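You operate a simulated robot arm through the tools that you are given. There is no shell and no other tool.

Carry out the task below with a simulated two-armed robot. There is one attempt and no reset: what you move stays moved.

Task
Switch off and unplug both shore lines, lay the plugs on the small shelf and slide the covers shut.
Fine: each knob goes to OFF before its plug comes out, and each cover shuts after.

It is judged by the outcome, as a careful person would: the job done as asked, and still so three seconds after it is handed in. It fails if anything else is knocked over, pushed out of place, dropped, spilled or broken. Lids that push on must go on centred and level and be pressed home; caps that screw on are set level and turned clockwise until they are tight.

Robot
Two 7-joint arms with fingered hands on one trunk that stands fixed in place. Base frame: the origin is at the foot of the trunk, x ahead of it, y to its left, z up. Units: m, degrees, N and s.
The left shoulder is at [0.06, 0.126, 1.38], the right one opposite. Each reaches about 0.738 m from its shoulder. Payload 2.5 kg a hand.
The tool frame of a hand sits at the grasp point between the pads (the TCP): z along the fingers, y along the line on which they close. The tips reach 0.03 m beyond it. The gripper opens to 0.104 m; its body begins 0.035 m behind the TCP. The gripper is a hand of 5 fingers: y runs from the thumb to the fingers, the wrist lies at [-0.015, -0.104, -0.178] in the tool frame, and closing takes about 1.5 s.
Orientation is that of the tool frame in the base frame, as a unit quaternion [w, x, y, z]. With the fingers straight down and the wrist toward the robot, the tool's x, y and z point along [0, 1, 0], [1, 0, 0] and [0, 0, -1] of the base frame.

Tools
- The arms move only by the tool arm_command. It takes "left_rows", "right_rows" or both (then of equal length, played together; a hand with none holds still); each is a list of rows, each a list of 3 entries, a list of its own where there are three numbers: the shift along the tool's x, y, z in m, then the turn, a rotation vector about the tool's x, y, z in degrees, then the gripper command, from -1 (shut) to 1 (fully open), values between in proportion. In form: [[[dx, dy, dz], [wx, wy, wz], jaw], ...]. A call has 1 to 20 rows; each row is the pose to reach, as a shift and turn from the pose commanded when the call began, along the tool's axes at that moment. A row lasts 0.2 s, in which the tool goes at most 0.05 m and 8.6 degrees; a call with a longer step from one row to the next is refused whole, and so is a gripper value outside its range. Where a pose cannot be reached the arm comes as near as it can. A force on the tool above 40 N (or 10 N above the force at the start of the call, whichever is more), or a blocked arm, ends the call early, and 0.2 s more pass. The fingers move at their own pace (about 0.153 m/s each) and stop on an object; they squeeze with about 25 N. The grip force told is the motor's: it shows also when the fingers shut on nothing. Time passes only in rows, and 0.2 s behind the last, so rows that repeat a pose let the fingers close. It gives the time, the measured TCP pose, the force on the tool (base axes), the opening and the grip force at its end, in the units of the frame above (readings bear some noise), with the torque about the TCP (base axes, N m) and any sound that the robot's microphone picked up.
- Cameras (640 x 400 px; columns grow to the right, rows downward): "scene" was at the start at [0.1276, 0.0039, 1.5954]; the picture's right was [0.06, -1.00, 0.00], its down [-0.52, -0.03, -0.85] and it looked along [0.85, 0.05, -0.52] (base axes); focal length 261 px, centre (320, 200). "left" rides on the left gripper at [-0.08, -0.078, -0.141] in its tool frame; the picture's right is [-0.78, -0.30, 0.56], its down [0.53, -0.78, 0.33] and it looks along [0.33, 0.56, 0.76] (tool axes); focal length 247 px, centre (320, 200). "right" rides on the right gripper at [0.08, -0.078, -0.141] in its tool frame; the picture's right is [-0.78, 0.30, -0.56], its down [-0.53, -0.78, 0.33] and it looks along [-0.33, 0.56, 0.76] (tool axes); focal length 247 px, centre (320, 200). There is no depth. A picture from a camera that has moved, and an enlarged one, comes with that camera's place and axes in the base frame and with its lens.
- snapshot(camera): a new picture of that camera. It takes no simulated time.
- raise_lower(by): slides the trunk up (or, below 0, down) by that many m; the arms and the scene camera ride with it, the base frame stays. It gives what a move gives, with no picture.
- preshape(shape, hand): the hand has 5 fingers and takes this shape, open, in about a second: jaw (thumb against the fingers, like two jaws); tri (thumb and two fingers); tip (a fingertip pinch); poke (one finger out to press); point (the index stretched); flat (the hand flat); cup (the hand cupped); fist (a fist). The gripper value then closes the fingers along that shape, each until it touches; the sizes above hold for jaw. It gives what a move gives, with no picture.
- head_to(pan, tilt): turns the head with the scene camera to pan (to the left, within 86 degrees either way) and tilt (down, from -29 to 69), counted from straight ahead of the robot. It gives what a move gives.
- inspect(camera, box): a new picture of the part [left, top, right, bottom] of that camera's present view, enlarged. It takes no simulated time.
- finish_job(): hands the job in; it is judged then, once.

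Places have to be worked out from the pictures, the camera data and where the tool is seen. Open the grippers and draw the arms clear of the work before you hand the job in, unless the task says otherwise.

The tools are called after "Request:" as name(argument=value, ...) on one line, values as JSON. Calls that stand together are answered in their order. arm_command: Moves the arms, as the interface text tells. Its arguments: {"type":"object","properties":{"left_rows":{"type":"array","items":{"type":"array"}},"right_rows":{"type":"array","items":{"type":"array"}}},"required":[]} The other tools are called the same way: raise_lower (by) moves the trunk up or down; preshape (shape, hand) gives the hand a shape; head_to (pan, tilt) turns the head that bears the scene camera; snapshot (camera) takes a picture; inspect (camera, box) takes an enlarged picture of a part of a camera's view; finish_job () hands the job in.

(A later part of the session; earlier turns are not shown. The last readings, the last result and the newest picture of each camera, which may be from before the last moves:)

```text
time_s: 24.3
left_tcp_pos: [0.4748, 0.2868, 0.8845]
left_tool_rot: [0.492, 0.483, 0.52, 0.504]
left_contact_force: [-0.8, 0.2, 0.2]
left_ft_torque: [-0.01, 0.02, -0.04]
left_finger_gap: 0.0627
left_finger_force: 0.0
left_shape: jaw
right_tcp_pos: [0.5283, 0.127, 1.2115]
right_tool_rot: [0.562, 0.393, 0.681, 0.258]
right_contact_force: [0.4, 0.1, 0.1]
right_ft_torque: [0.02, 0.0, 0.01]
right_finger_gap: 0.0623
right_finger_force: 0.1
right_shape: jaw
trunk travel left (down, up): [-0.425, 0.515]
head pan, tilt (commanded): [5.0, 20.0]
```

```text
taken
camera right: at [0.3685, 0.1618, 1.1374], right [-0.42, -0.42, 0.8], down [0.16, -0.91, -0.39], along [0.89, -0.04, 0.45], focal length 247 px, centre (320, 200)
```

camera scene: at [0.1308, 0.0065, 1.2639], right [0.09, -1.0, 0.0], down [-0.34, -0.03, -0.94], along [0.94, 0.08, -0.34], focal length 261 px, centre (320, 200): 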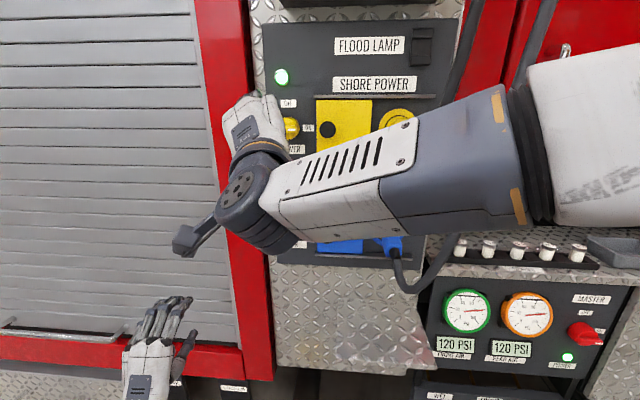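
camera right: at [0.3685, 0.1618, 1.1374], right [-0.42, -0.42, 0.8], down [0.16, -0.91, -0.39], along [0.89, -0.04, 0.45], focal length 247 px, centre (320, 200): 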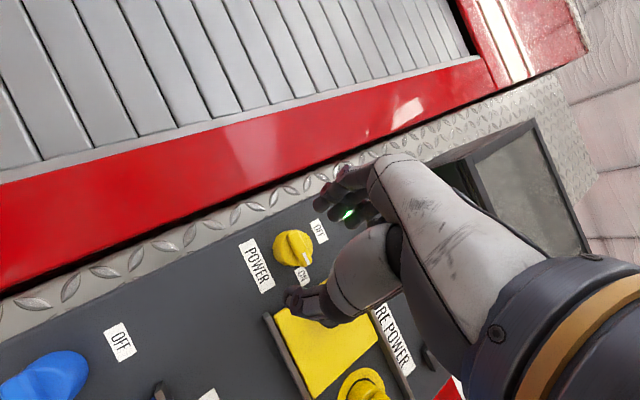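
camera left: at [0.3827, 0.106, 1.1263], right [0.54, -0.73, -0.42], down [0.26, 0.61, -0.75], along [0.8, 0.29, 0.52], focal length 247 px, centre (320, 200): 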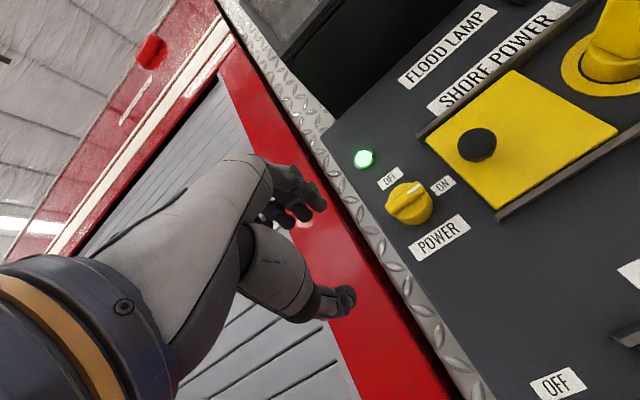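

The arm now holds the orientation at the knob: TCP (0.528, 0.127, 1.211), roll ≈35°. I level the tool, centre on (0.113, 1.221) and go to x=0.56.

Request:
arm_command(right_rows=[[[-0.006, 0.002, 0.01], [-5, -1.2, 0], 0.2], [[-0.012, 0.005, 0.02], [-10, -2.4, 0], 0.2], [[-0.019, 0.0075, 0.03], [-14.1, -3.5, 0], 0.2], [[-0.019, 0.0075, 0.03], [-14.1, -3.5, 0], 0.2]])

Request:
snapshot(camera="scene")

Request:
inspect(camera="right", box=[180, 120, 460, 340])

```text
time_s: 25.5
left_tcp_pos: [0.4753, 0.2858, 0.8842]
left_tool_rot: [0.492, 0.483, 0.52, 0.504]
left_contact_force: [0.5, 0.0, 0.3]
left_ft_torque: [0.02, 0.0, -0.01]
left_finger_gap: 0.0625
left_finger_force: 0.1
left_shape: jaw
right_tcp_pos: [0.5622, 0.0832, 1.2446]
right_tool_rot: [0.615, 0.378, 0.605, 0.337]
right_contact_force: [0.0, -0.3, 0.2]
right_ft_torque: [-0.03, 0.02, -0.03]
right_finger_gap: 0.0626
right_finger_force: 0.0
right_shape: jaw
right hand out of reach, approached as far as the arm can: row 3, 4
trunk travel left (down, up): [-0.425, 0.515]
head pan, tilt (commanded): [5.0, 20.0]
stopped in row 4 (right hand): the arm was blocked; the commanded pose is now the measured one
```

```text
taken
camera scene: at [0.1313, -0.0002, 1.2664], right [0.01, -1.0, 0.0], down [-0.32, 0.0, -0.95], along [0.95, 0.01, -0.32], focal length 261 px, centre (320, 200)
```

scene: 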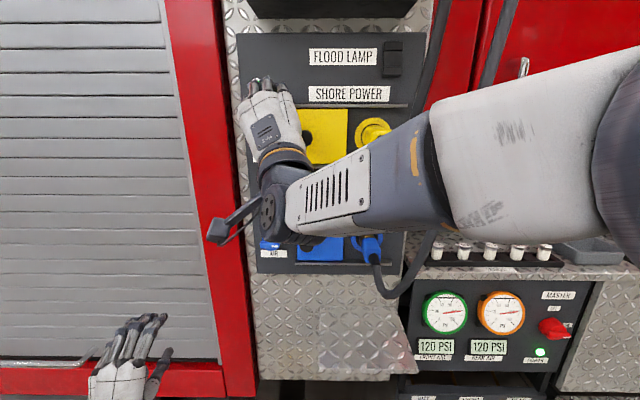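

```text
1.82 times, centred on (320, 230) of right
camera zoom: at [0.4232, 0.1235, 1.1406], right [-0.57, -0.5, 0.65], down [0.28, -0.86, -0.42], along [0.77, -0.06, 0.64], focal length 449 px, centre (320, 146)
```

zoom: 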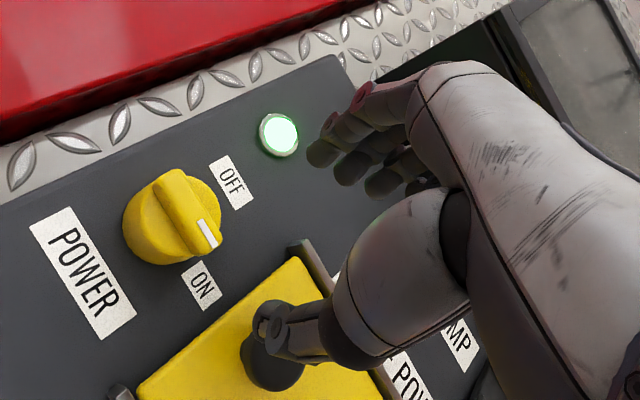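

The scene camera's aim shifted from what I commanded, so the right elbow is pushing the head – that is what blocks it. I return to the pitched-down hand pose that worked and turn the head a little out of the way.

Request:
arm_command(right_rows=[[[0.013, 0, -0.005], [4, 2.3, -2.3], 0.2], [[0.026, 0, -0.009], [8.1, 4.5, -4.6], 0.2], [[0.04, -0.001, -0.0136], [12.2, 6.8, -7], 0.2], [[0.04, -0.001, -0.0136], [12.2, 6.8, -7], 0.2]])

Request:
head_to(pan=12, tilt=15)

Request:
snapshot(camera="scene")

Request:
inspect(camera="right", box=[180, 120, 460, 340])

```text
time_s: 26.5
left_tcp_pos: [0.4746, 0.2858, 0.8844]
left_tool_rot: [0.492, 0.483, 0.521, 0.503]
left_contact_force: [0.5, -0.5, 0.4]
left_ft_torque: [-0.01, 0.04, 0.03]
left_finger_gap: 0.0623
left_finger_force: 0.0
left_shape: jaw
right_tcp_pos: [0.5506, 0.1205, 1.2227]
right_tool_rot: [0.553, 0.379, 0.697, 0.253]
right_contact_force: [-0.3, 0.2, -0.8]
right_ft_torque: [-0.01, -0.01, 0.02]
right_finger_gap: 0.0623
right_finger_force: 0.1
right_shape: jaw
trunk travel left (down, up): [-0.425, 0.515]
head pan, tilt (commanded): [5.0, 20.0]
```

```text
time_s: 27.2
left_tcp_pos: [0.4744, 0.2871, 0.8846]
left_tool_rot: [0.492, 0.483, 0.52, 0.504]
left_contact_force: [0.3, -0.6, -1.0]
left_ft_torque: [0.03, 0.02, 0.02]
left_finger_gap: 0.0626
left_finger_force: 0.2
left_shape: jaw
right_tcp_pos: [0.5507, 0.12, 1.2227]
right_tool_rot: [0.552, 0.382, 0.696, 0.253]
right_contact_force: [-0.2, -0.2, 0.4]
right_ft_torque: [0.01, 0.0, 0.04]
right_finger_gap: 0.0626
right_finger_force: 0.1
right_shape: jaw
trunk travel left (down, up): [-0.425, 0.515]
head pan, tilt (commanded): [12.0, 15.0]
```

```text
taken
camera scene: at [0.1313, -0.0064, 1.271], right [-0.05, -1.0, 0.0], down [-0.27, 0.01, -0.96], along [0.96, -0.05, -0.27], focal length 261 px, centre (320, 200)
```

scene: 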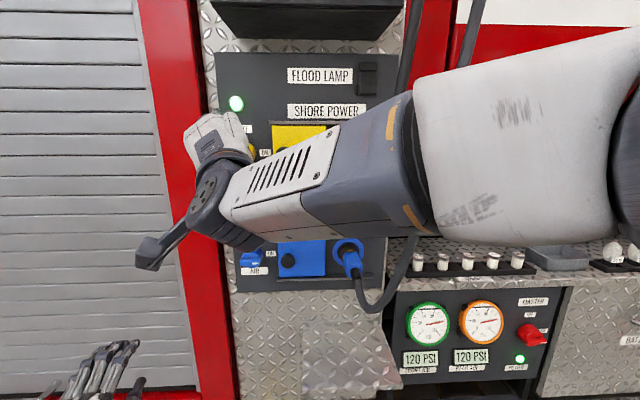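

```text
1.82 times, centred on (320, 230) of right
camera zoom: at [0.3887, 0.149, 1.1534], right [-0.39, -0.42, 0.82], down [0.18, -0.91, -0.38], along [0.91, 0.0, 0.42], focal length 449 px, centre (320, 146)
```

zoom: 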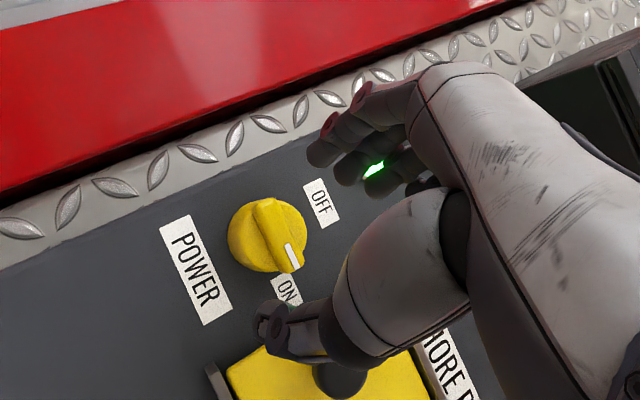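

Triangulating the white mark from two right-camera views puts the bar's tip at (0.618, 0.098, 1.219), so the knob axis is y≈0.113, z≈1.22. I move the hand in so the fingertips straddle the bar.

Request:
arm_command(right_rows=[[[-0.004, 0.006, 0.019], [0, 0, 0], 0.2], [[-0.008, 0.012, 0.038], [0, 0, 0], 0.2], [[-0.013, 0.0175, 0.0567], [0, 0, 0], 0.2], [[-0.013, 0.0175, 0.0567], [0, 0, 0], 0.2]])

Request:
snapshot(camera="right")

Request:
inspect(camera="right", box=[220, 120, 420, 320])

```text
time_s: 28.2
left_tcp_pos: [0.4751, 0.287, 0.885]
left_tool_rot: [0.492, 0.483, 0.521, 0.503]
left_contact_force: [0.1, -0.8, 0.4]
left_ft_torque: [-0.01, -0.03, -0.01]
left_finger_gap: 0.0628
left_finger_force: 0.2
left_shape: jaw
right_tcp_pos: [0.6092, 0.1179, 1.2328]
right_tool_rot: [0.556, 0.38, 0.694, 0.254]
right_contact_force: [-0.7, 0.2, 0.3]
right_ft_torque: [0.01, 0.03, 0.01]
right_finger_gap: 0.0624
right_finger_force: 0.1
right_shape: jaw
trunk travel left (down, up): [-0.425, 0.515]
head pan, tilt (commanded): [12.0, 15.0]
```

```text
taken
camera right: at [0.4468, 0.1464, 1.1612], right [-0.39, -0.42, 0.82], down [0.18, -0.91, -0.38], along [0.9, 0.0, 0.43], focal length 247 px, centre (320, 200)
```

right: 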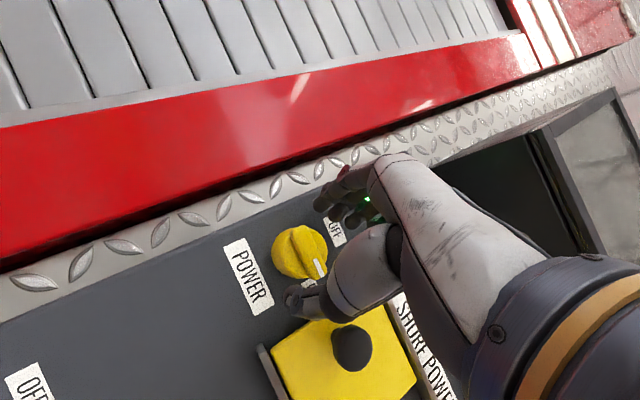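

```text
2.00 times, centred on (320, 220) of right
camera zoom: at [0.4468, 0.1464, 1.1612], right [-0.39, -0.42, 0.82], down [0.18, -0.91, -0.38], along [0.9, 0.0, 0.43], focal length 494 px, centre (320, 160)
```

zoom: 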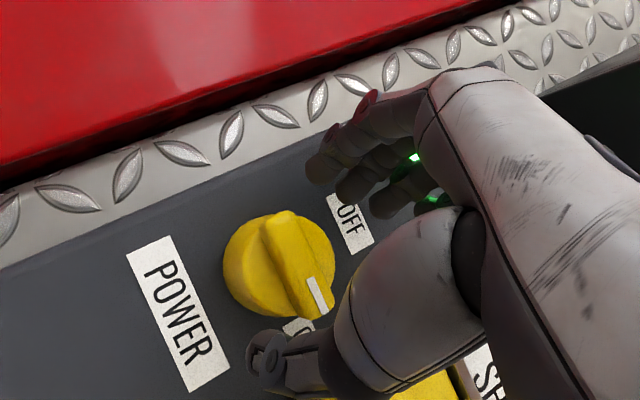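

The jaws straddle the knob. I nudge slightly to centre and close; the skewed grip should already turn the bar counter-clockwise toward OFF.

Request:
arm_command(right_rows=[[[0.0, -0.005, 0.006], [0, 0, 0], 0.2], [[0.0, -0.005, 0.006], [0, 0, 0], -0.2], [[0.0, -0.005, 0.006], [0, 0, 0], -0.6], [[0.0, -0.005, 0.006], [0, 0, 0], -1], [[0.0, -0.005, 0.006], [0, 0, 0], -1], [[0.0, -0.005, 0.006], [0, 0, 0], -1], [[0.0, -0.005, 0.006], [0, 0, 0], -1]])

Request:
inspect(camera="right", box=[220, 120, 420, 320])

```text
time_s: 29.8
left_tcp_pos: [0.4745, 0.2858, 0.8838]
left_tool_rot: [0.493, 0.484, 0.519, 0.503]
left_contact_force: [0.5, -0.3, -0.3]
left_ft_torque: [0.02, 0.0, 0.01]
left_finger_gap: 0.0626
left_finger_force: 0.1
left_shape: jaw
right_tcp_pos: [0.6135, 0.1147, 1.2255]
right_tool_rot: [0.555, 0.38, 0.695, 0.254]
right_contact_force: [-1.8, 0.1, -0.2]
right_ft_torque: [0.04, -0.18, 0.17]
right_finger_gap: 0.0315
right_finger_force: 25.1
right_shape: jaw
trunk travel left (down, up): [-0.425, 0.515]
head pan, tilt (commanded): [12.0, 15.0]
```

```text
2.00 times, centred on (320, 220) of right
camera zoom: at [0.4518, 0.1432, 1.1549], right [-0.39, -0.42, 0.82], down [0.18, -0.91, -0.38], along [0.9, 0.0, 0.43], focal length 494 px, centre (320, 160)
```

zoom: 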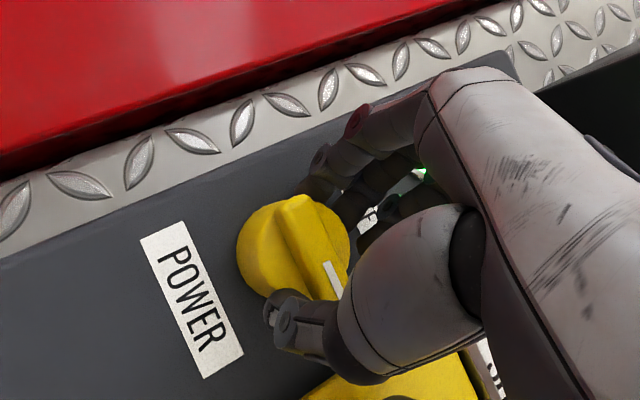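

Gripped (25 N, gap 31 mm). I now roll about the tool axis counter-clockwise, first half of the turn, and check.

Request:
arm_command(right_rows=[[[0, 0, 0], [0, 0, -7], -1], [[0, 0, 0], [0, 0, -14], -1], [[0, 0, 0], [0, 0, -21], -1], [[0, 0, 0], [0, 0, -28], -1], [[0, 0, 0], [0, 0, -35], -1], [[0, 0, 0], [0, 0, -35], -1]])

Request:
inspect(camera="right", box=[220, 120, 420, 320])

Request:
snapshot(camera="scene")

```text
time_s: 31.2
left_tcp_pos: [0.4748, 0.286, 0.8853]
left_tool_rot: [0.492, 0.483, 0.52, 0.504]
left_contact_force: [0.1, 0.6, -0.1]
left_ft_torque: [0.02, -0.03, -0.05]
left_finger_gap: 0.0627
left_finger_force: 0.1
left_shape: jaw
right_tcp_pos: [0.614, 0.1129, 1.2266]
right_tool_rot: [0.606, 0.164, 0.774, 0.08]
right_contact_force: [-2.7, 0.5, 3.4]
right_ft_torque: [0.02, -0.1, -0.1]
right_finger_gap: 0.0327
right_finger_force: 24.7
right_shape: jaw
trunk travel left (down, up): [-0.425, 0.515]
head pan, tilt (commanded): [12.0, 15.0]
```

```text
2.00 times, centred on (320, 220) of right
camera zoom: at [0.4497, 0.0783, 1.1641], right [-0.32, 0.04, 0.94], down [0.31, -0.94, 0.15], along [0.89, 0.35, 0.29], focal length 494 px, centre (320, 160)
```

zoom: 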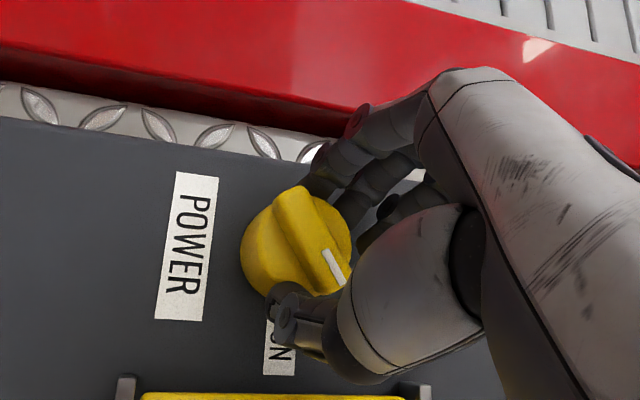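

```text
taken
camera scene: at [0.1285, 0.0178, 1.2723], right [0.21, -0.98, 0.0], down [-0.25, -0.05, -0.97], along [0.94, 0.2, -0.26], focal length 261 px, centre (320, 200)
```

scene: 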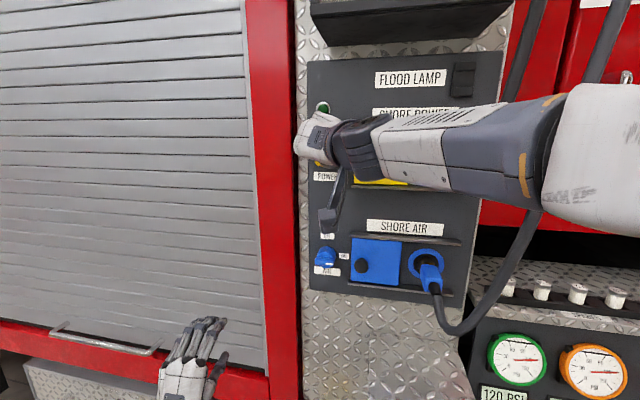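

The bar has turned about 33° with the hand. I continue the turn.

Request:
arm_command(right_rows=[[[0, 0, 0], [0, 0, -7], -1], [[0, 0, 0], [0, 0, -14], -1], [[0, 0, 0], [0, 0, -21], -1], [[0, 0, 0], [0, 0, -28], -1], [[0, 0, 0], [0, 0, -35], -1], [[0, 0, 0], [0, 0, -35], -1]])

Request:
inspect(camera="right", box=[220, 120, 420, 320])

Request:
snapshot(camera="scene")

```text
time_s: 32.8
left_tcp_pos: [0.4746, 0.2867, 0.884]
left_tool_rot: [0.491, 0.482, 0.521, 0.504]
left_contact_force: [0.0, -0.7, 0.2]
left_ft_torque: [-0.01, -0.01, -0.01]
left_finger_gap: 0.0628
left_finger_force: 0.0
left_shape: jaw
right_tcp_pos: [0.5412, 0.1455, 1.1834]
right_tool_rot: [0.603, -0.026, 0.797, -0.01]
right_contact_force: [0.4, -0.2, 0.7]
right_ft_torque: [-0.01, 0.0, -0.01]
right_finger_gap: 0.0227
right_finger_force: 24.9
right_shape: jaw
right hand out of reach, approached as far as the arm can: row 1, 2, 3, 4, 5, 6
trunk travel left (down, up): [-0.425, 0.515]
head pan, tilt (commanded): [12.0, 15.0]
stopped in row 6 (right hand): the arm was blocked; the commanded pose is now the measured one
```

```text
2.00 times, centred on (320, 220) of right
camera zoom: at [0.3867, 0.0602, 1.1484], right [-0.33, 0.33, 0.88], down [0.49, -0.74, 0.46], along [0.81, 0.58, 0.09], focal length 494 px, centre (320, 160)
```

zoom: 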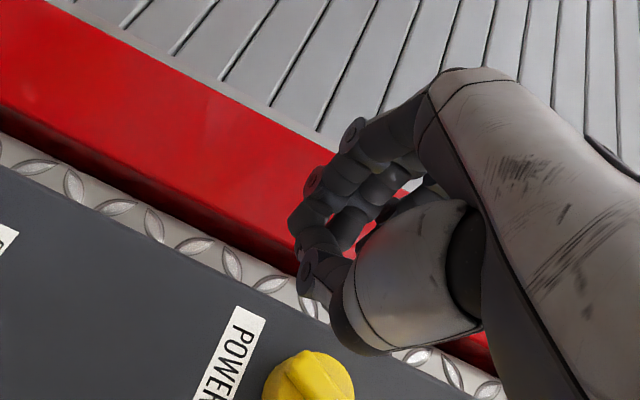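

```text
taken
camera scene: at [0.1302, -0.0184, 1.2771], right [-0.18, -0.98, 0.0], down [-0.2, 0.04, -0.98], along [0.96, -0.18, -0.21], focal length 261 px, centre (320, 200)
```

scene: 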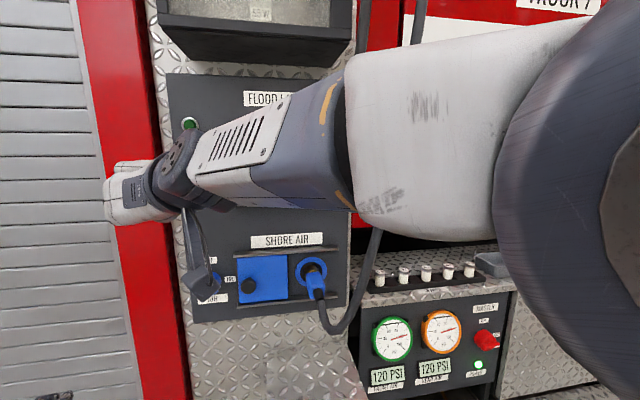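

The arm ran out of reach and slipped off the knob. I check the knob state and the lamp.

Request:
inspect(camera="scene", box=[150, 70, 350, 210])

Request:
snapshot(camera="left")

Request:
snapshot(camera="right")

```text
2.86 times, centred on (250, 140) of scene
camera zoom: at [0.1302, -0.0184, 1.2771], right [-0.18, -0.98, 0.0], down [-0.2, 0.04, -0.98], along [0.96, -0.18, -0.21], focal length 745 px, centre (520, 371)
```

zoom: 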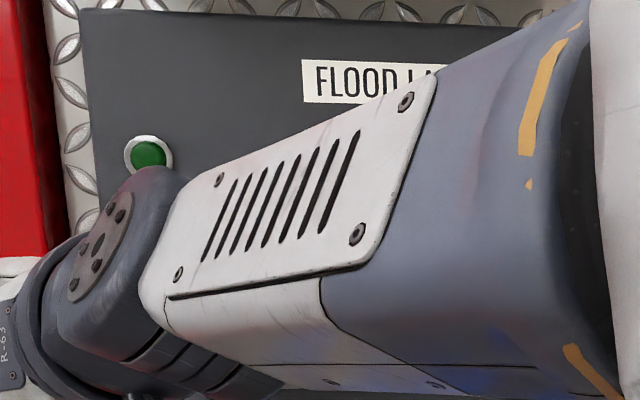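

```text
taken
camera left: at [0.339, 0.198, 0.8103], right [0.59, -0.76, -0.28], down [0.3, 0.53, -0.79], along [0.75, 0.38, 0.54], focal length 247 px, centre (320, 200)
```

left: 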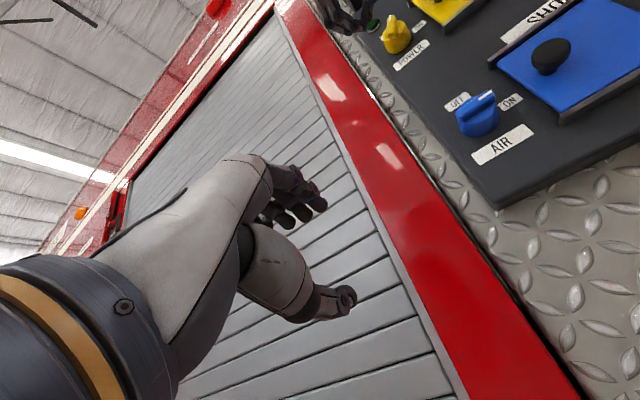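

```text
taken
camera right: at [0.3867, 0.0602, 1.1484], right [-0.33, 0.33, 0.88], down [0.49, -0.74, 0.46], along [0.81, 0.58, 0.09], focal length 247 px, centre (320, 200)
```

right: 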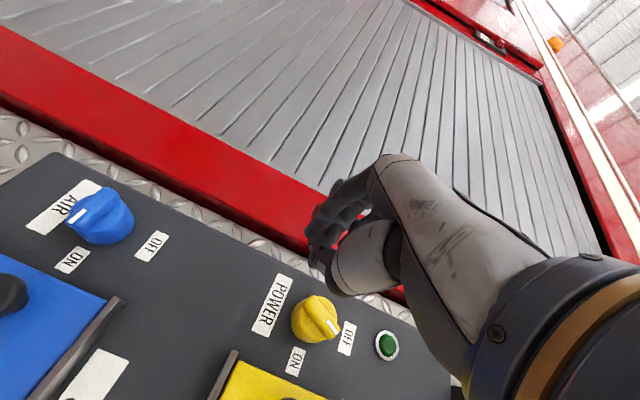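

The pilot lamp is dark and the mark seems close to OFF; I zoom in to see how far it got.

Request:
inspect(camera="right", box=[240, 260, 420, 400])

Request:
inspect(camera="left", box=[340, 0, 480, 90])

```text
2.86 times, centred on (330, 330) of right
camera zoom: at [0.3867, 0.0602, 1.1484], right [-0.33, 0.33, 0.88], down [0.49, -0.74, 0.46], along [0.81, 0.58, 0.09], focal length 706 px, centre (291, -171)
```

zoom: 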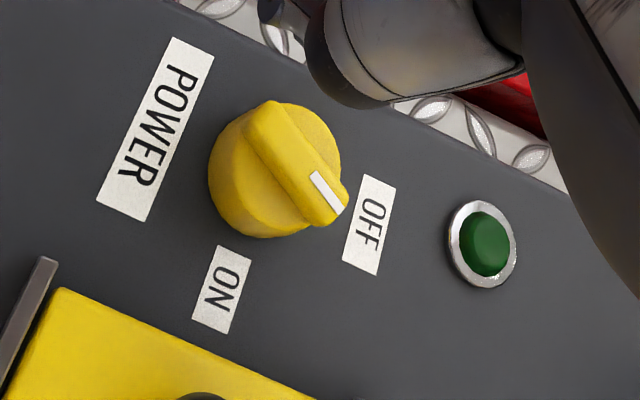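

```text
4.44 times, centred on (410, 45) of left
camera zoom: at [0.339, 0.198, 0.8103], right [0.59, -0.76, -0.28], down [0.3, 0.53, -0.79], along [0.75, 0.38, 0.54], focal length 1098 px, centre (-80, 889)
```

zoom: 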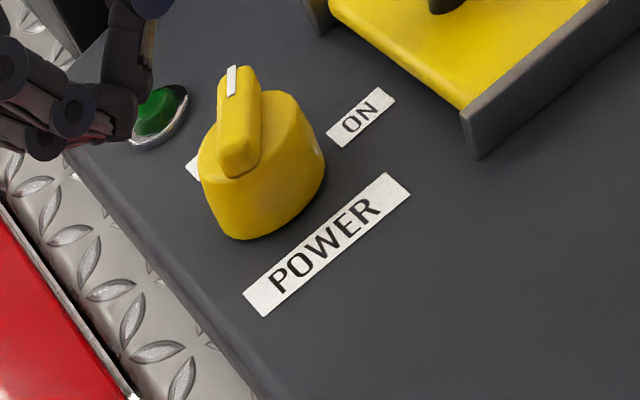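

The mark is roughly 60° round from ON; the lamp went dark but the bar still needs about 30° more to point at OFF. The elbow fouls the head at this height, so I back off, open the fingers and raise the trunk 0.12 to re-grip with the hand coming obliquely from the right.

Request:
arm_command(right_rows=[[[0, 0, -0.025], [0, 0, 0], -0.4], [[0, 0, -0.05], [0, 0, 0], 0.0], [[0, 0, -0.06], [0, 0, 0], 0.0], [[0, 0, -0.06], [0, 0, 0], 0.0]])

Request:
raise_lower(by=0.12)

Request:
head_to(pan=20, tilt=25)

Request:
snapshot(camera="scene")

```text
time_s: 33.8
left_tcp_pos: [0.4745, 0.2869, 0.8843]
left_tool_rot: [0.492, 0.483, 0.52, 0.504]
left_contact_force: [0.2, -0.5, 0.3]
left_ft_torque: [0.01, 0.02, -0.01]
left_finger_gap: 0.0627
left_finger_force: 0.1
left_shape: jaw
right_tcp_pos: [0.4955, 0.1435, 1.1968]
right_tool_rot: [0.6, -0.027, 0.8, -0.008]
right_contact_force: [-0.4, -1.0, -0.6]
right_ft_torque: [0.0, 0.0, 0.02]
right_finger_gap: 0.0517
right_finger_force: 0.0
right_shape: jaw
right hand out of reach, approached as far as the arm can: row 3, 4
trunk travel left (down, up): [-0.425, 0.515]
head pan, tilt (commanded): [12.0, 15.0]
```

```text
time_s: 35.3
left_tcp_pos: [0.4758, 0.2871, 1.005]
left_tool_rot: [0.492, 0.483, 0.52, 0.503]
left_contact_force: [0.8, -0.2, -0.8]
left_ft_torque: [-0.03, -0.01, 0.0]
left_finger_gap: 0.0628
left_finger_force: 0.1
left_shape: jaw
right_tcp_pos: [0.4947, 0.144, 1.3153]
right_tool_rot: [0.6, -0.027, 0.799, -0.008]
right_contact_force: [0.4, -0.4, 0.2]
right_ft_torque: [0.01, -0.01, 0.02]
right_finger_gap: 0.0516
right_finger_force: 0.0
right_shape: jaw
trunk travel left (down, up): [-0.545, 0.395]
head pan, tilt (commanded): [12.0, 15.0]
```

```text
time_s: 36.0
left_tcp_pos: [0.4751, 0.2858, 1.0051]
left_tool_rot: [0.492, 0.483, 0.521, 0.504]
left_contact_force: [-0.6, 0.1, 0.3]
left_ft_torque: [-0.02, 0.03, -0.03]
left_finger_gap: 0.0626
left_finger_force: 0.1
left_shape: jaw
right_tcp_pos: [0.4944, 0.1438, 1.316]
right_tool_rot: [0.6, -0.027, 0.799, -0.008]
right_contact_force: [0.3, 0.5, 0.5]
right_ft_torque: [0.0, 0.01, 0.0]
right_finger_gap: 0.0516
right_finger_force: 0.0
right_shape: jaw
trunk travel left (down, up): [-0.545, 0.395]
head pan, tilt (commanded): [20.0, 25.0]
```

```text
taken
camera scene: at [0.1177, -0.0464, 1.4104], right [-0.49, -0.87, 0.0], down [-0.06, 0.03, -1.0], along [0.87, -0.49, -0.06], focal length 261 px, centre (320, 200)
```

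scene: 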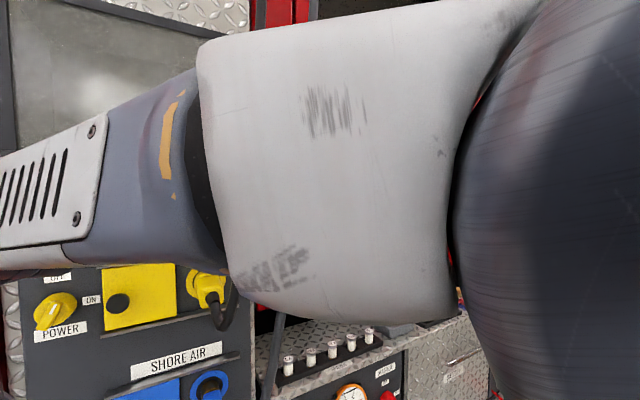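

The elbow has shoved the head aside. I move the hand forward, down and right to the oblique pre-grasp (0.556, 0.085, 1.241), which should take the elbow away from the head.

Request:
arm_command(right_rows=[[[0.012, -0.011, 0.016], [-3.9, 0.5, 4.5], 0.0], [[0.023, -0.023, 0.032], [-7.8, 1, 9], 0.0], [[0.035, -0.034, 0.048], [-11.8, 1.6, 13.4], 0.0], [[0.047, -0.046, 0.064], [-15.7, 2.1, 17.9], 0.0], [[0.058, -0.057, 0.079], [-19.6, 2.6, 22.4], 0.0], [[0.058, -0.057, 0.079], [-19.6, 2.6, 22.4], 0.0]])

Request:
snapshot(camera="scene")

Request:
snapshot(camera="right")

```text
time_s: 37.4
left_tcp_pos: [0.4745, 0.286, 1.0049]
left_tool_rot: [0.492, 0.483, 0.52, 0.504]
left_contact_force: [-0.9, -0.1, 1.4]
left_ft_torque: [0.01, -0.03, 0.0]
left_finger_gap: 0.0627
left_finger_force: 0.0
left_shape: jaw
right_tcp_pos: [0.5545, 0.0856, 1.2456]
right_tool_rot: [0.565, 0.024, 0.789, 0.24]
right_contact_force: [0.3, 0.6, 0.8]
right_ft_torque: [-0.02, -0.02, 0.01]
right_finger_gap: 0.0517
right_finger_force: 0.1
right_shape: jaw
trunk travel left (down, up): [-0.545, 0.395]
head pan, tilt (commanded): [20.0, 25.0]
```

```text
taken
camera scene: at [0.1246, 0.0299, 1.3759], right [0.34, -0.94, 0.0], down [-0.4, -0.14, -0.91], along [0.85, 0.31, -0.42], focal length 261 px, centre (320, 200)
```

scene: 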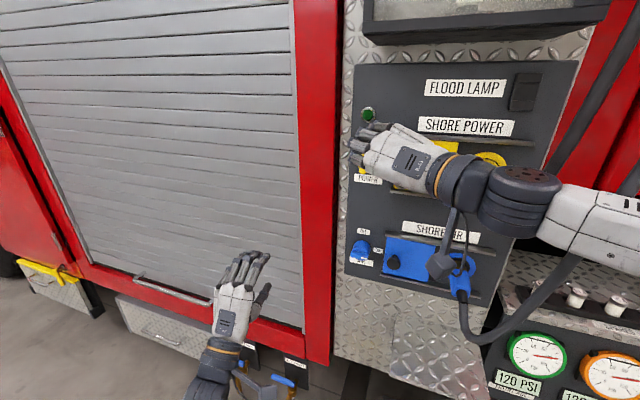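

```text
taken
camera right: at [0.4174, -0.0093, 1.1775], right [-0.29, -0.18, 0.94], down [0.68, -0.73, 0.07], along [0.68, 0.66, 0.33], focal length 247 px, centre (320, 200)
```

right: 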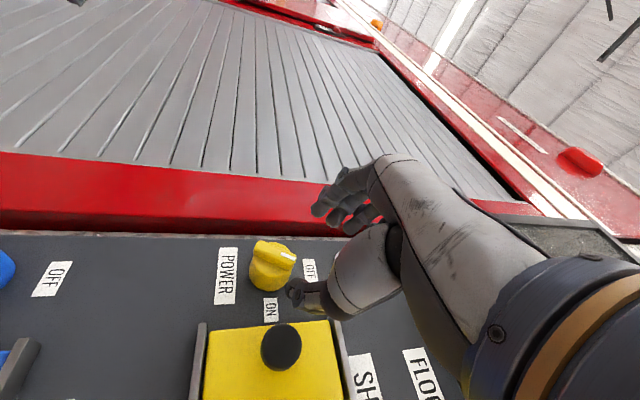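

The oblique pose was reached exactly and the head is free again. I look at the knob closely before gripping.

Request:
inspect(camera="right", box=[200, 210, 360, 330])

Request:
inspect(camera="scene", box=[330, 90, 450, 190])

```text
3.33 times, centred on (280, 270) of right
camera zoom: at [0.4174, -0.0093, 1.1775], right [-0.29, -0.18, 0.94], down [0.68, -0.73, 0.07], along [0.68, 0.66, 0.33], focal length 823 px, centre (453, -33)
```

zoom: 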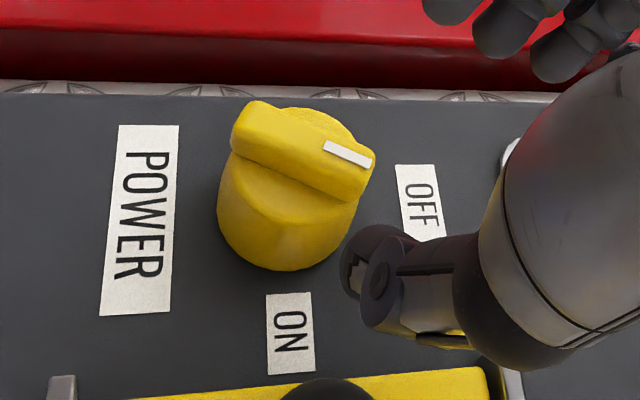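

```text
4.00 times, centred on (390, 140) of scene
camera zoom: at [0.1246, 0.0299, 1.3759], right [0.34, -0.94, 0.0], down [-0.4, -0.14, -0.91], along [0.85, 0.31, -0.42], focal length 1043 px, centre (40, 440)
```

zoom: 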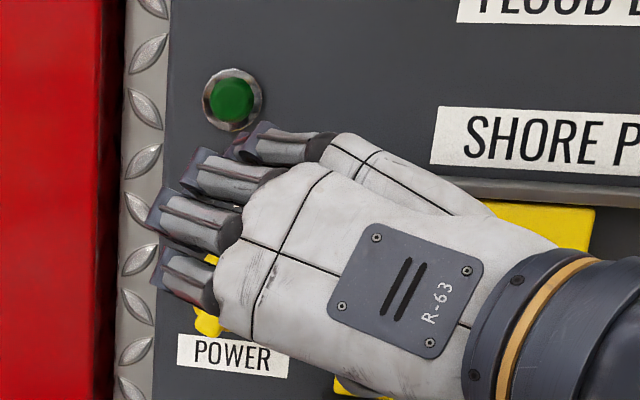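

The bar is about 13–15° short of pointing at OFF. I roll the jaws a bit to match it, move in to straddle the bar, and check before closing.

Request:
arm_command(right_rows=[[[0.001, -0.001, 0.016], [0, 0, -4], 0.0], [[0.002, -0.002, 0.032], [0, 0, -8], 0.0], [[0.003, -0.003, 0.048], [0, 0, -12], 0.0], [[0.004, -0.003, 0.062], [0, 0, -12], 0.0], [[0.004, -0.003, 0.062], [0, 0, -12], 0.0]])

Request:
inspect(camera="right", box=[220, 140, 400, 320])

```text
time_s: 38.6
left_tcp_pos: [0.4752, 0.2866, 1.0037]
left_tool_rot: [0.492, 0.483, 0.52, 0.504]
left_contact_force: [1.5, -0.5, -0.3]
left_ft_torque: [-0.03, -0.01, 0.0]
left_finger_gap: 0.0624
left_finger_force: 0.0
left_shape: jaw
right_tcp_pos: [0.61, 0.1065, 1.2249]
right_tool_rot: [0.586, -0.06, 0.788, 0.18]
right_contact_force: [0.6, -0.5, -0.8]
right_ft_torque: [0.03, 0.04, 0.02]
right_finger_gap: 0.0518
right_finger_force: 0.1
right_shape: jaw
trunk travel left (down, up): [-0.545, 0.395]
head pan, tilt (commanded): [20.0, 25.0]
```

```text
2.22 times, centred on (310, 230) of right
camera zoom: at [0.482, -0.0059, 1.1673], right [-0.35, -0.01, 0.93], down [0.7, -0.67, 0.26], along [0.62, 0.75, 0.25], focal length 549 px, centre (342, 133)
```

zoom: 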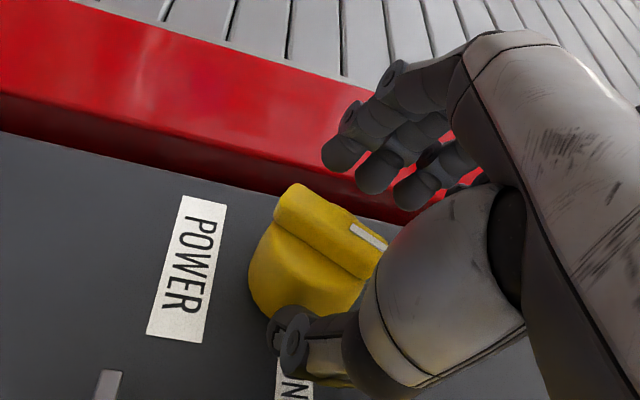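

The thumb and fingers are either side of the bar. I close the grip.

Request:
arm_command(right_rows=[[[0, 0, 0], [0, 0, 0], -0.5], [[0, 0, 0], [0, 0, 0], -1], [[0, 0, 0], [0, 0, 0], -1], [[0, 0, 0], [0, 0, 0], -1], [[0, 0, 0], [0, 0, 0], -1]])

Request:
inspect(camera="right", box=[220, 140, 400, 320])

```text
time_s: 39.8
left_tcp_pos: [0.475, 0.2858, 1.0052]
left_tool_rot: [0.492, 0.483, 0.521, 0.504]
left_contact_force: [-0.1, 0.1, 0.0]
left_ft_torque: [-0.03, 0.02, 0.02]
left_finger_gap: 0.0627
left_finger_force: 0.0
left_shape: jaw
right_tcp_pos: [0.61, 0.1054, 1.226]
right_tool_rot: [0.586, -0.059, 0.788, 0.181]
right_contact_force: [-1.1, -5.1, -1.2]
right_ft_torque: [-0.06, 0.04, -0.17]
right_finger_gap: 0.0273
right_finger_force: 25.0
right_shape: jaw
trunk travel left (down, up): [-0.545, 0.395]
head pan, tilt (commanded): [20.0, 25.0]
```

```text
2.22 times, centred on (310, 230) of right
camera zoom: at [0.4821, -0.007, 1.1673], right [-0.35, -0.01, 0.93], down [0.7, -0.67, 0.26], along [0.62, 0.74, 0.25], focal length 549 px, centre (342, 133)
```

zoom: 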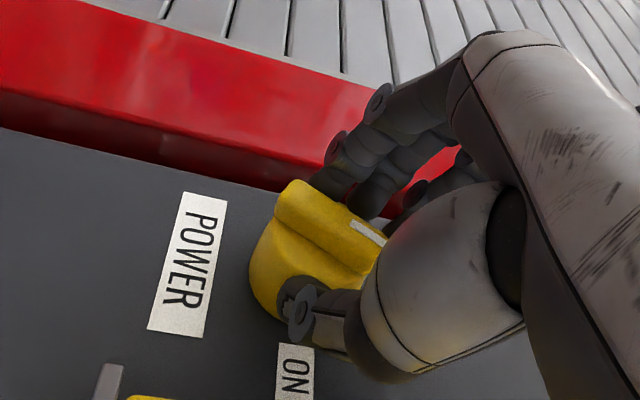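

Gripped. I turn counter-clockwise about the tool axis in small steps and see whether it reaches the stop.

Request:
arm_command(right_rows=[[[0, 0, 0], [0, 0, -5], -1], [[0, 0, 0], [0, 0, -10], -1], [[0, 0, 0], [0, 0, -15], -1], [[0, 0, 0], [0, 0, -20], -1], [[0, 0, 0], [0, 0, -20], -1]])

Request:
inspect(camera="right", box=[220, 140, 400, 320])

```text
time_s: 41.0
left_tcp_pos: [0.4751, 0.2864, 1.0052]
left_tool_rot: [0.491, 0.482, 0.521, 0.504]
left_contact_force: [-0.7, 0.1, 0.1]
left_ft_torque: [-0.05, 0.03, 0.02]
left_finger_gap: 0.0626
left_finger_force: 0.1
left_shape: jaw
right_tcp_pos: [0.6091, 0.1044, 1.2269]
right_tool_rot: [0.608, -0.195, 0.766, 0.075]
right_contact_force: [-0.8, -8.9, 0.7]
right_ft_torque: [-0.07, -0.02, -0.37]
right_finger_gap: 0.0273
right_finger_force: 24.9
right_shape: jaw
trunk travel left (down, up): [-0.545, 0.395]
head pan, tilt (commanded): [20.0, 25.0]
```

```text
2.22 times, centred on (310, 230) of right
camera zoom: at [0.4986, -0.0328, 1.1931], right [-0.48, 0.23, 0.85], down [0.7, -0.48, 0.53], along [0.53, 0.84, 0.07], focal length 549 px, centre (342, 133)
```

zoom: 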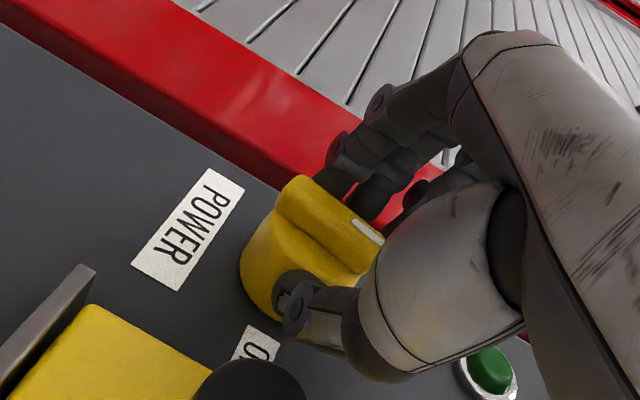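

The bar is now close to vertical (≈84–90°). I turn a few degrees more to bring it up to the stop, watching the torque.

Request:
arm_command(right_rows=[[[0, 0, 0], [0, 0, -4], -1], [[0, 0, 0], [0, 0, -8], -1], [[0, 0, 0], [0, 0, -8], -1]])

Request:
inspect(camera="right", box=[220, 140, 400, 320])

Request:
inspect(camera="scene", box=[330, 90, 450, 190])

```text
time_s: 41.8
left_tcp_pos: [0.4749, 0.2849, 1.0044]
left_tool_rot: [0.492, 0.483, 0.521, 0.504]
left_contact_force: [-0.5, -0.4, 0.1]
left_ft_torque: [0.0, 0.0, -0.01]
left_finger_gap: 0.0628
left_finger_force: 0.1
left_shape: jaw
right_tcp_pos: [0.6096, 0.1038, 1.2262]
right_tool_rot: [0.613, -0.248, 0.749, 0.032]
right_contact_force: [0.2, -7.9, 4.4]
right_ft_torque: [0.03, -0.19, -0.57]
right_finger_gap: 0.0275
right_finger_force: 24.7
right_shape: jaw
trunk travel left (down, up): [-0.545, 0.395]
head pan, tilt (commanded): [20.0, 25.0]
```

```text
2.22 times, centred on (310, 230) of right
camera zoom: at [0.5046, -0.0401, 1.2057], right [-0.53, 0.32, 0.79], down [0.69, -0.39, 0.62], along [0.5, 0.87, -0.01], focal length 549 px, centre (342, 133)
```

zoom: 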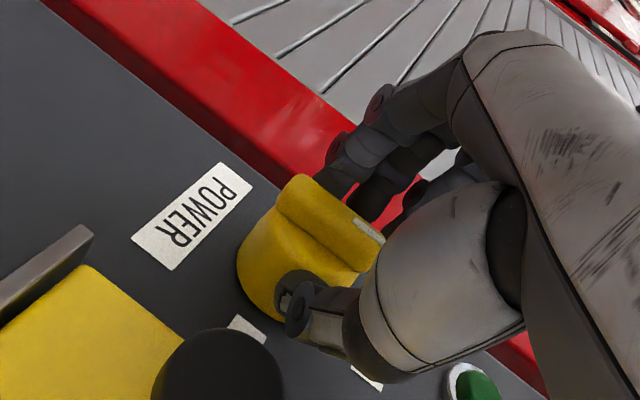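

```text
4.00 times, centred on (390, 140) of scene
camera zoom: at [0.1242, 0.0285, 1.3761], right [0.34, -0.94, 0.0], down [-0.4, -0.14, -0.91], along [0.85, 0.31, -0.42], focal length 1043 px, centre (40, 440)
```

zoom: 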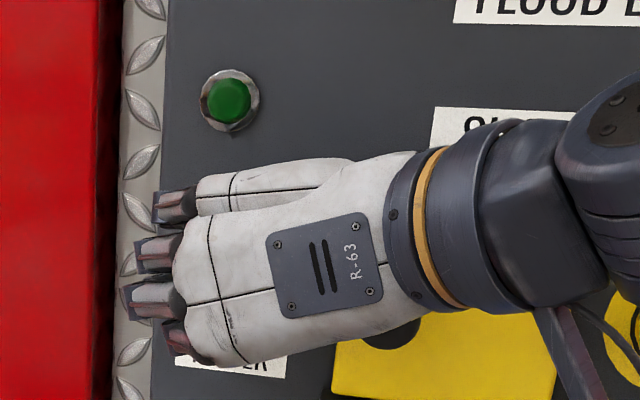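

I release by opening partly, back straight out along -x, and check the knob.

Request:
arm_command(right_rows=[[[0, 0, 0], [0, 0, 0], -0.4], [[0, 0, 0], [0, 0, 0], 0.0], [[0, 0, 0], [0, 0, 0], 0.0], [[0.003, 0.01, -0.0225], [0, 0, 0], 0.0], [[0.006, 0.0206, -0.045], [0, 0, 0], 0.0], [[0.01, 0.033, -0.072], [0, 0, 0], 0.0], [[0.01, 0.033, -0.072], [0, 0, 0], 0.0]])

Request:
inspect(camera="right", box=[160, 200, 400, 380])

Request:
snapshot(camera="left")

Request:
snapshot(camera="scene")

```text
time_s: 43.4
left_tcp_pos: [0.4746, 0.2866, 1.0046]
left_tool_rot: [0.492, 0.482, 0.521, 0.504]
left_contact_force: [-0.3, -0.2, 0.4]
left_ft_torque: [-0.02, 0.01, 0.02]
left_finger_gap: 0.0627
left_finger_force: 0.0
left_shape: jaw
right_tcp_pos: [0.5293, 0.1081, 1.2264]
right_tool_rot: [0.612, -0.247, 0.751, 0.033]
right_contact_force: [0.5, -0.2, 0.4]
right_ft_torque: [-0.01, 0.01, -0.01]
right_finger_gap: 0.0516
right_finger_force: 0.1
right_shape: jaw
trunk travel left (down, up): [-0.545, 0.395]
head pan, tilt (commanded): [20.0, 25.0]
```

```text
2.22 times, centred on (280, 290) of right
camera zoom: at [0.4243, -0.0372, 1.2053], right [-0.53, 0.32, 0.79], down [0.69, -0.39, 0.61], along [0.5, 0.87, -0.02], focal length 549 px, centre (409, 0)
```

zoom: 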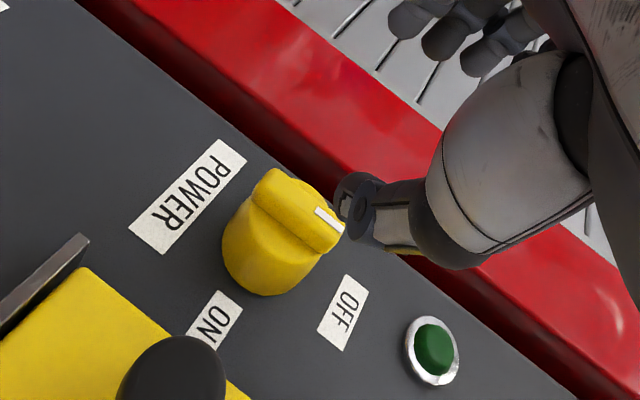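

```text
taken
camera left: at [0.3387, 0.198, 0.9304], right [0.59, -0.76, -0.28], down [0.3, 0.53, -0.79], along [0.75, 0.39, 0.54], focal length 247 px, centre (320, 200)
```

left: 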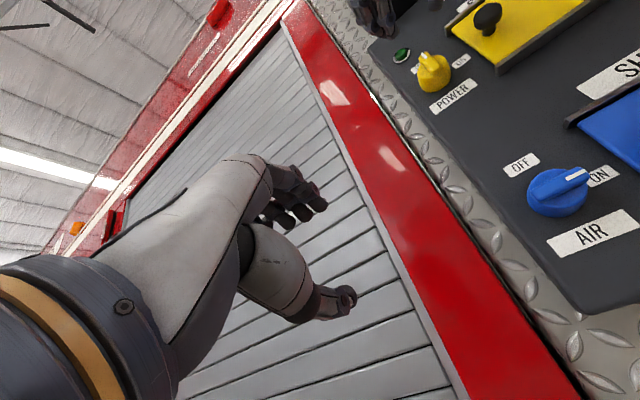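

```text
taken
camera scene: at [0.1246, 0.0299, 1.3759], right [0.34, -0.94, 0.0], down [-0.4, -0.14, -0.91], along [0.85, 0.31, -0.42], focal length 261 px, centre (320, 200)
```

scene: 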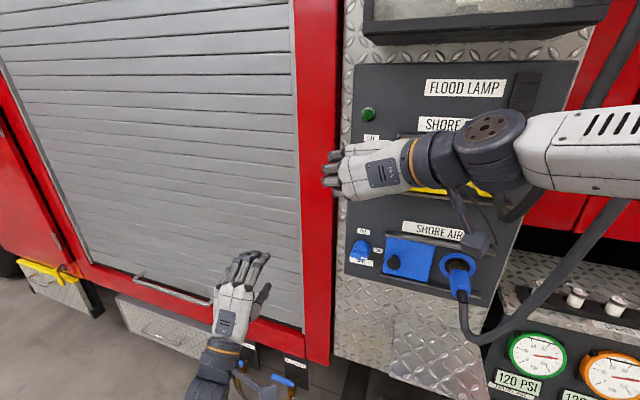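

The bar now looks parallel to the POWER→OFF line. I confirm with the left camera.

Request:
inspect(camera="left", box=[380, 20, 500, 120])

Request:
inspect(camera="left", box=[480, 120, 640, 280])

```text
4.00 times, centred on (440, 70) of left
camera zoom: at [0.3387, 0.198, 0.9304], right [0.59, -0.76, -0.28], down [0.3, 0.53, -0.79], along [0.75, 0.39, 0.54], focal length 988 px, centre (-160, 720)
```

zoom: 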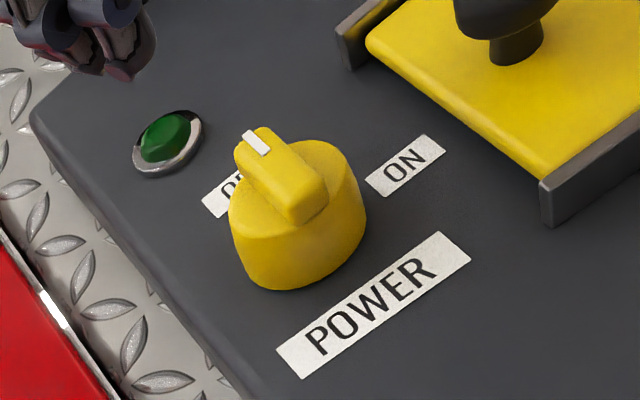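

```text
2.50 times, centred on (560, 200) of left
camera zoom: at [0.3387, 0.198, 0.9304], right [0.59, -0.76, -0.28], down [0.3, 0.53, -0.79], along [0.75, 0.39, 0.54], focal length 617 px, centre (-280, 200)
```

zoom: 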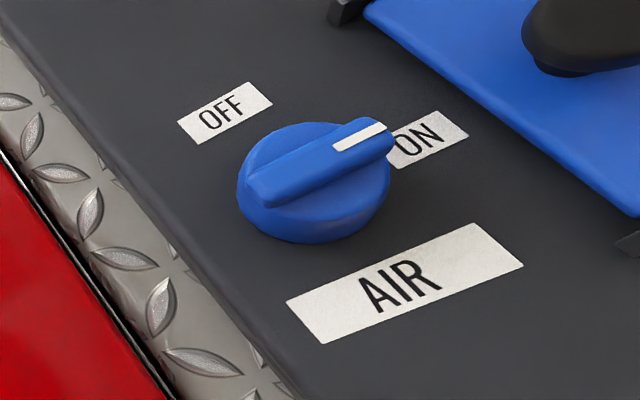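

Yellow knob confirmed at OFF (mark straight up, lamp dark). The blue knob is the same layout 0.221 m lower and still at ON, so I lower the trunk by 0.221 to repeat the same hand poses there.

Request:
raise_lower(by=-0.2208)

Request:
snapshot(camera="scene")

Request:
snapshot(camera="right")

```text
time_s: 45.8
left_tcp_pos: [0.4751, 0.2875, 0.7848]
left_tool_rot: [0.492, 0.483, 0.52, 0.503]
left_contact_force: [0.2, 0.3, -0.5]
left_ft_torque: [0.0, -0.02, 0.0]
left_finger_gap: 0.0626
left_finger_force: 0.0
left_shape: jaw
right_tcp_pos: [0.529, 0.1084, 1.0049]
right_tool_rot: [0.612, -0.249, 0.75, 0.034]
right_contact_force: [-0.3, -0.2, 0.0]
right_ft_torque: [-0.01, 0.02, 0.01]
right_finger_gap: 0.052
right_finger_force: 0.1
right_shape: jaw
trunk travel left (down, up): [-0.324, 0.616]
head pan, tilt (commanded): [20.0, 25.0]
```

```text
taken
camera scene: at [0.1246, 0.0299, 1.1552], right [0.34, -0.94, 0.0], down [-0.4, -0.14, -0.91], along [0.85, 0.31, -0.42], focal length 261 px, centre (320, 200)
```

scene: 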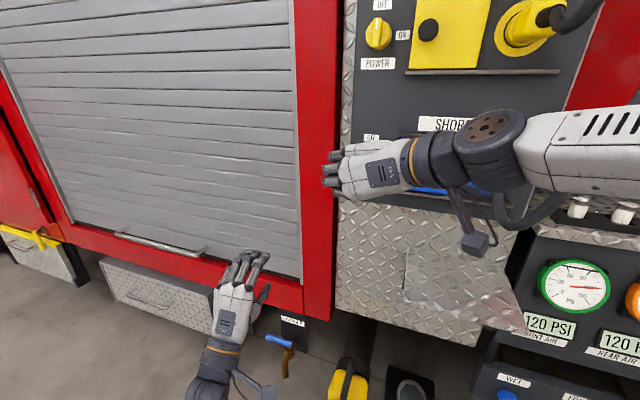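

```text
taken
camera right: at [0.4246, -0.0372, 0.9845], right [-0.53, 0.32, 0.79], down [0.69, -0.39, 0.61], along [0.5, 0.87, -0.02], focal length 247 px, centre (320, 200)
```

right: 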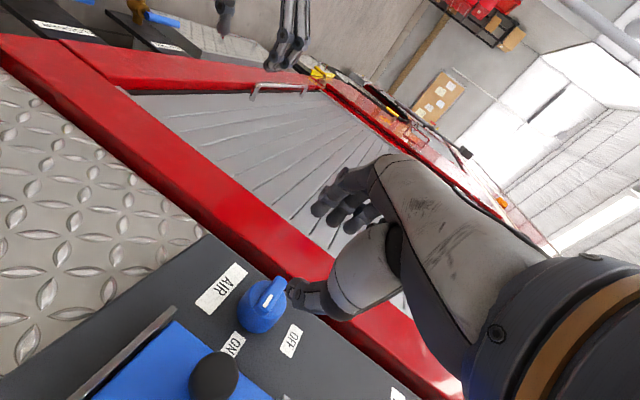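

I roll the right hand back (about +78°) at the oblique pre-grasp in front of the blue knob to start its turn from as small a roll as the arm allows.

Request:
arm_command(right_rows=[[[-0.002, -0.009, 0.0], [0, 0, 8], 0.1], [[-0.004, -0.018, 0.003], [0, 0, 16], 0.1], [[-0.006, -0.027, 0.006], [0, 0, 24], 0.1], [[-0.009, -0.035, 0.0124], [0, 0, 32], 0.1], [[-0.009, -0.035, 0.0124], [0, 0, 40], 0.1], [[-0.009, -0.035, 0.0124], [0, 0, 48], 0.1], [[-0.009, -0.035, 0.0124], [0, 0, 56], 0.1], [[-0.009, -0.035, 0.0124], [0, 0, 64], 0.1], [[-0.009, -0.035, 0.0124], [0, 0, 71], 0.1], [[-0.009, -0.035, 0.0124], [0, 0, 78], 0.1], [[-0.009, -0.035, 0.0124], [0, 0, 78], 0.1]])

Request:
snapshot(camera="scene")

Request:
snapshot(camera="right")

```text
time_s: 48.2
left_tcp_pos: [0.4741, 0.2873, 0.7836]
left_tool_rot: [0.492, 0.483, 0.52, 0.504]
left_contact_force: [0.0, -0.6, 0.6]
left_ft_torque: [-0.03, 0.0, -0.01]
left_finger_gap: 0.0623
left_finger_force: 0.0
left_shape: jaw
right_tcp_pos: [0.5755, 0.0474, 1.0187]
right_tool_rot: [0.453, 0.278, 0.741, 0.411]
right_contact_force: [-0.6, 0.5, -0.1]
right_ft_torque: [0.02, -0.01, -0.03]
right_finger_gap: 0.057
right_finger_force: 0.1
right_shape: jaw
right hand out of reach, approached as far as the arm can: row 9, 10, 11
trunk travel left (down, up): [-0.324, 0.616]
head pan, tilt (commanded): [20.0, 25.0]
```

```text
taken
camera scene: at [0.1247, 0.0298, 1.1551], right [0.34, -0.94, 0.0], down [-0.4, -0.14, -0.91], along [0.85, 0.31, -0.42], focal length 261 px, centre (320, 200)
```

scene: 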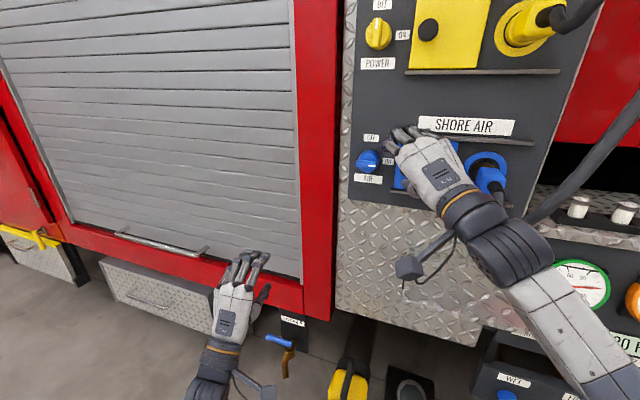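

```text
taken
camera right: at [0.4109, 0.0197, 0.9514], right [-0.15, -0.66, 0.74], down [0.5, -0.69, -0.52], along [0.85, 0.29, 0.43], focal length 247 px, centre (320, 200)
```

right: 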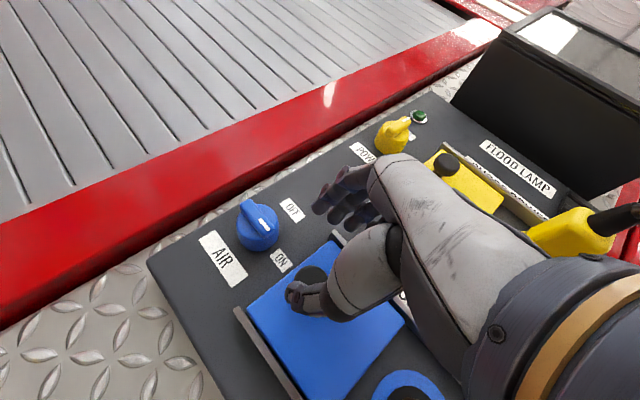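

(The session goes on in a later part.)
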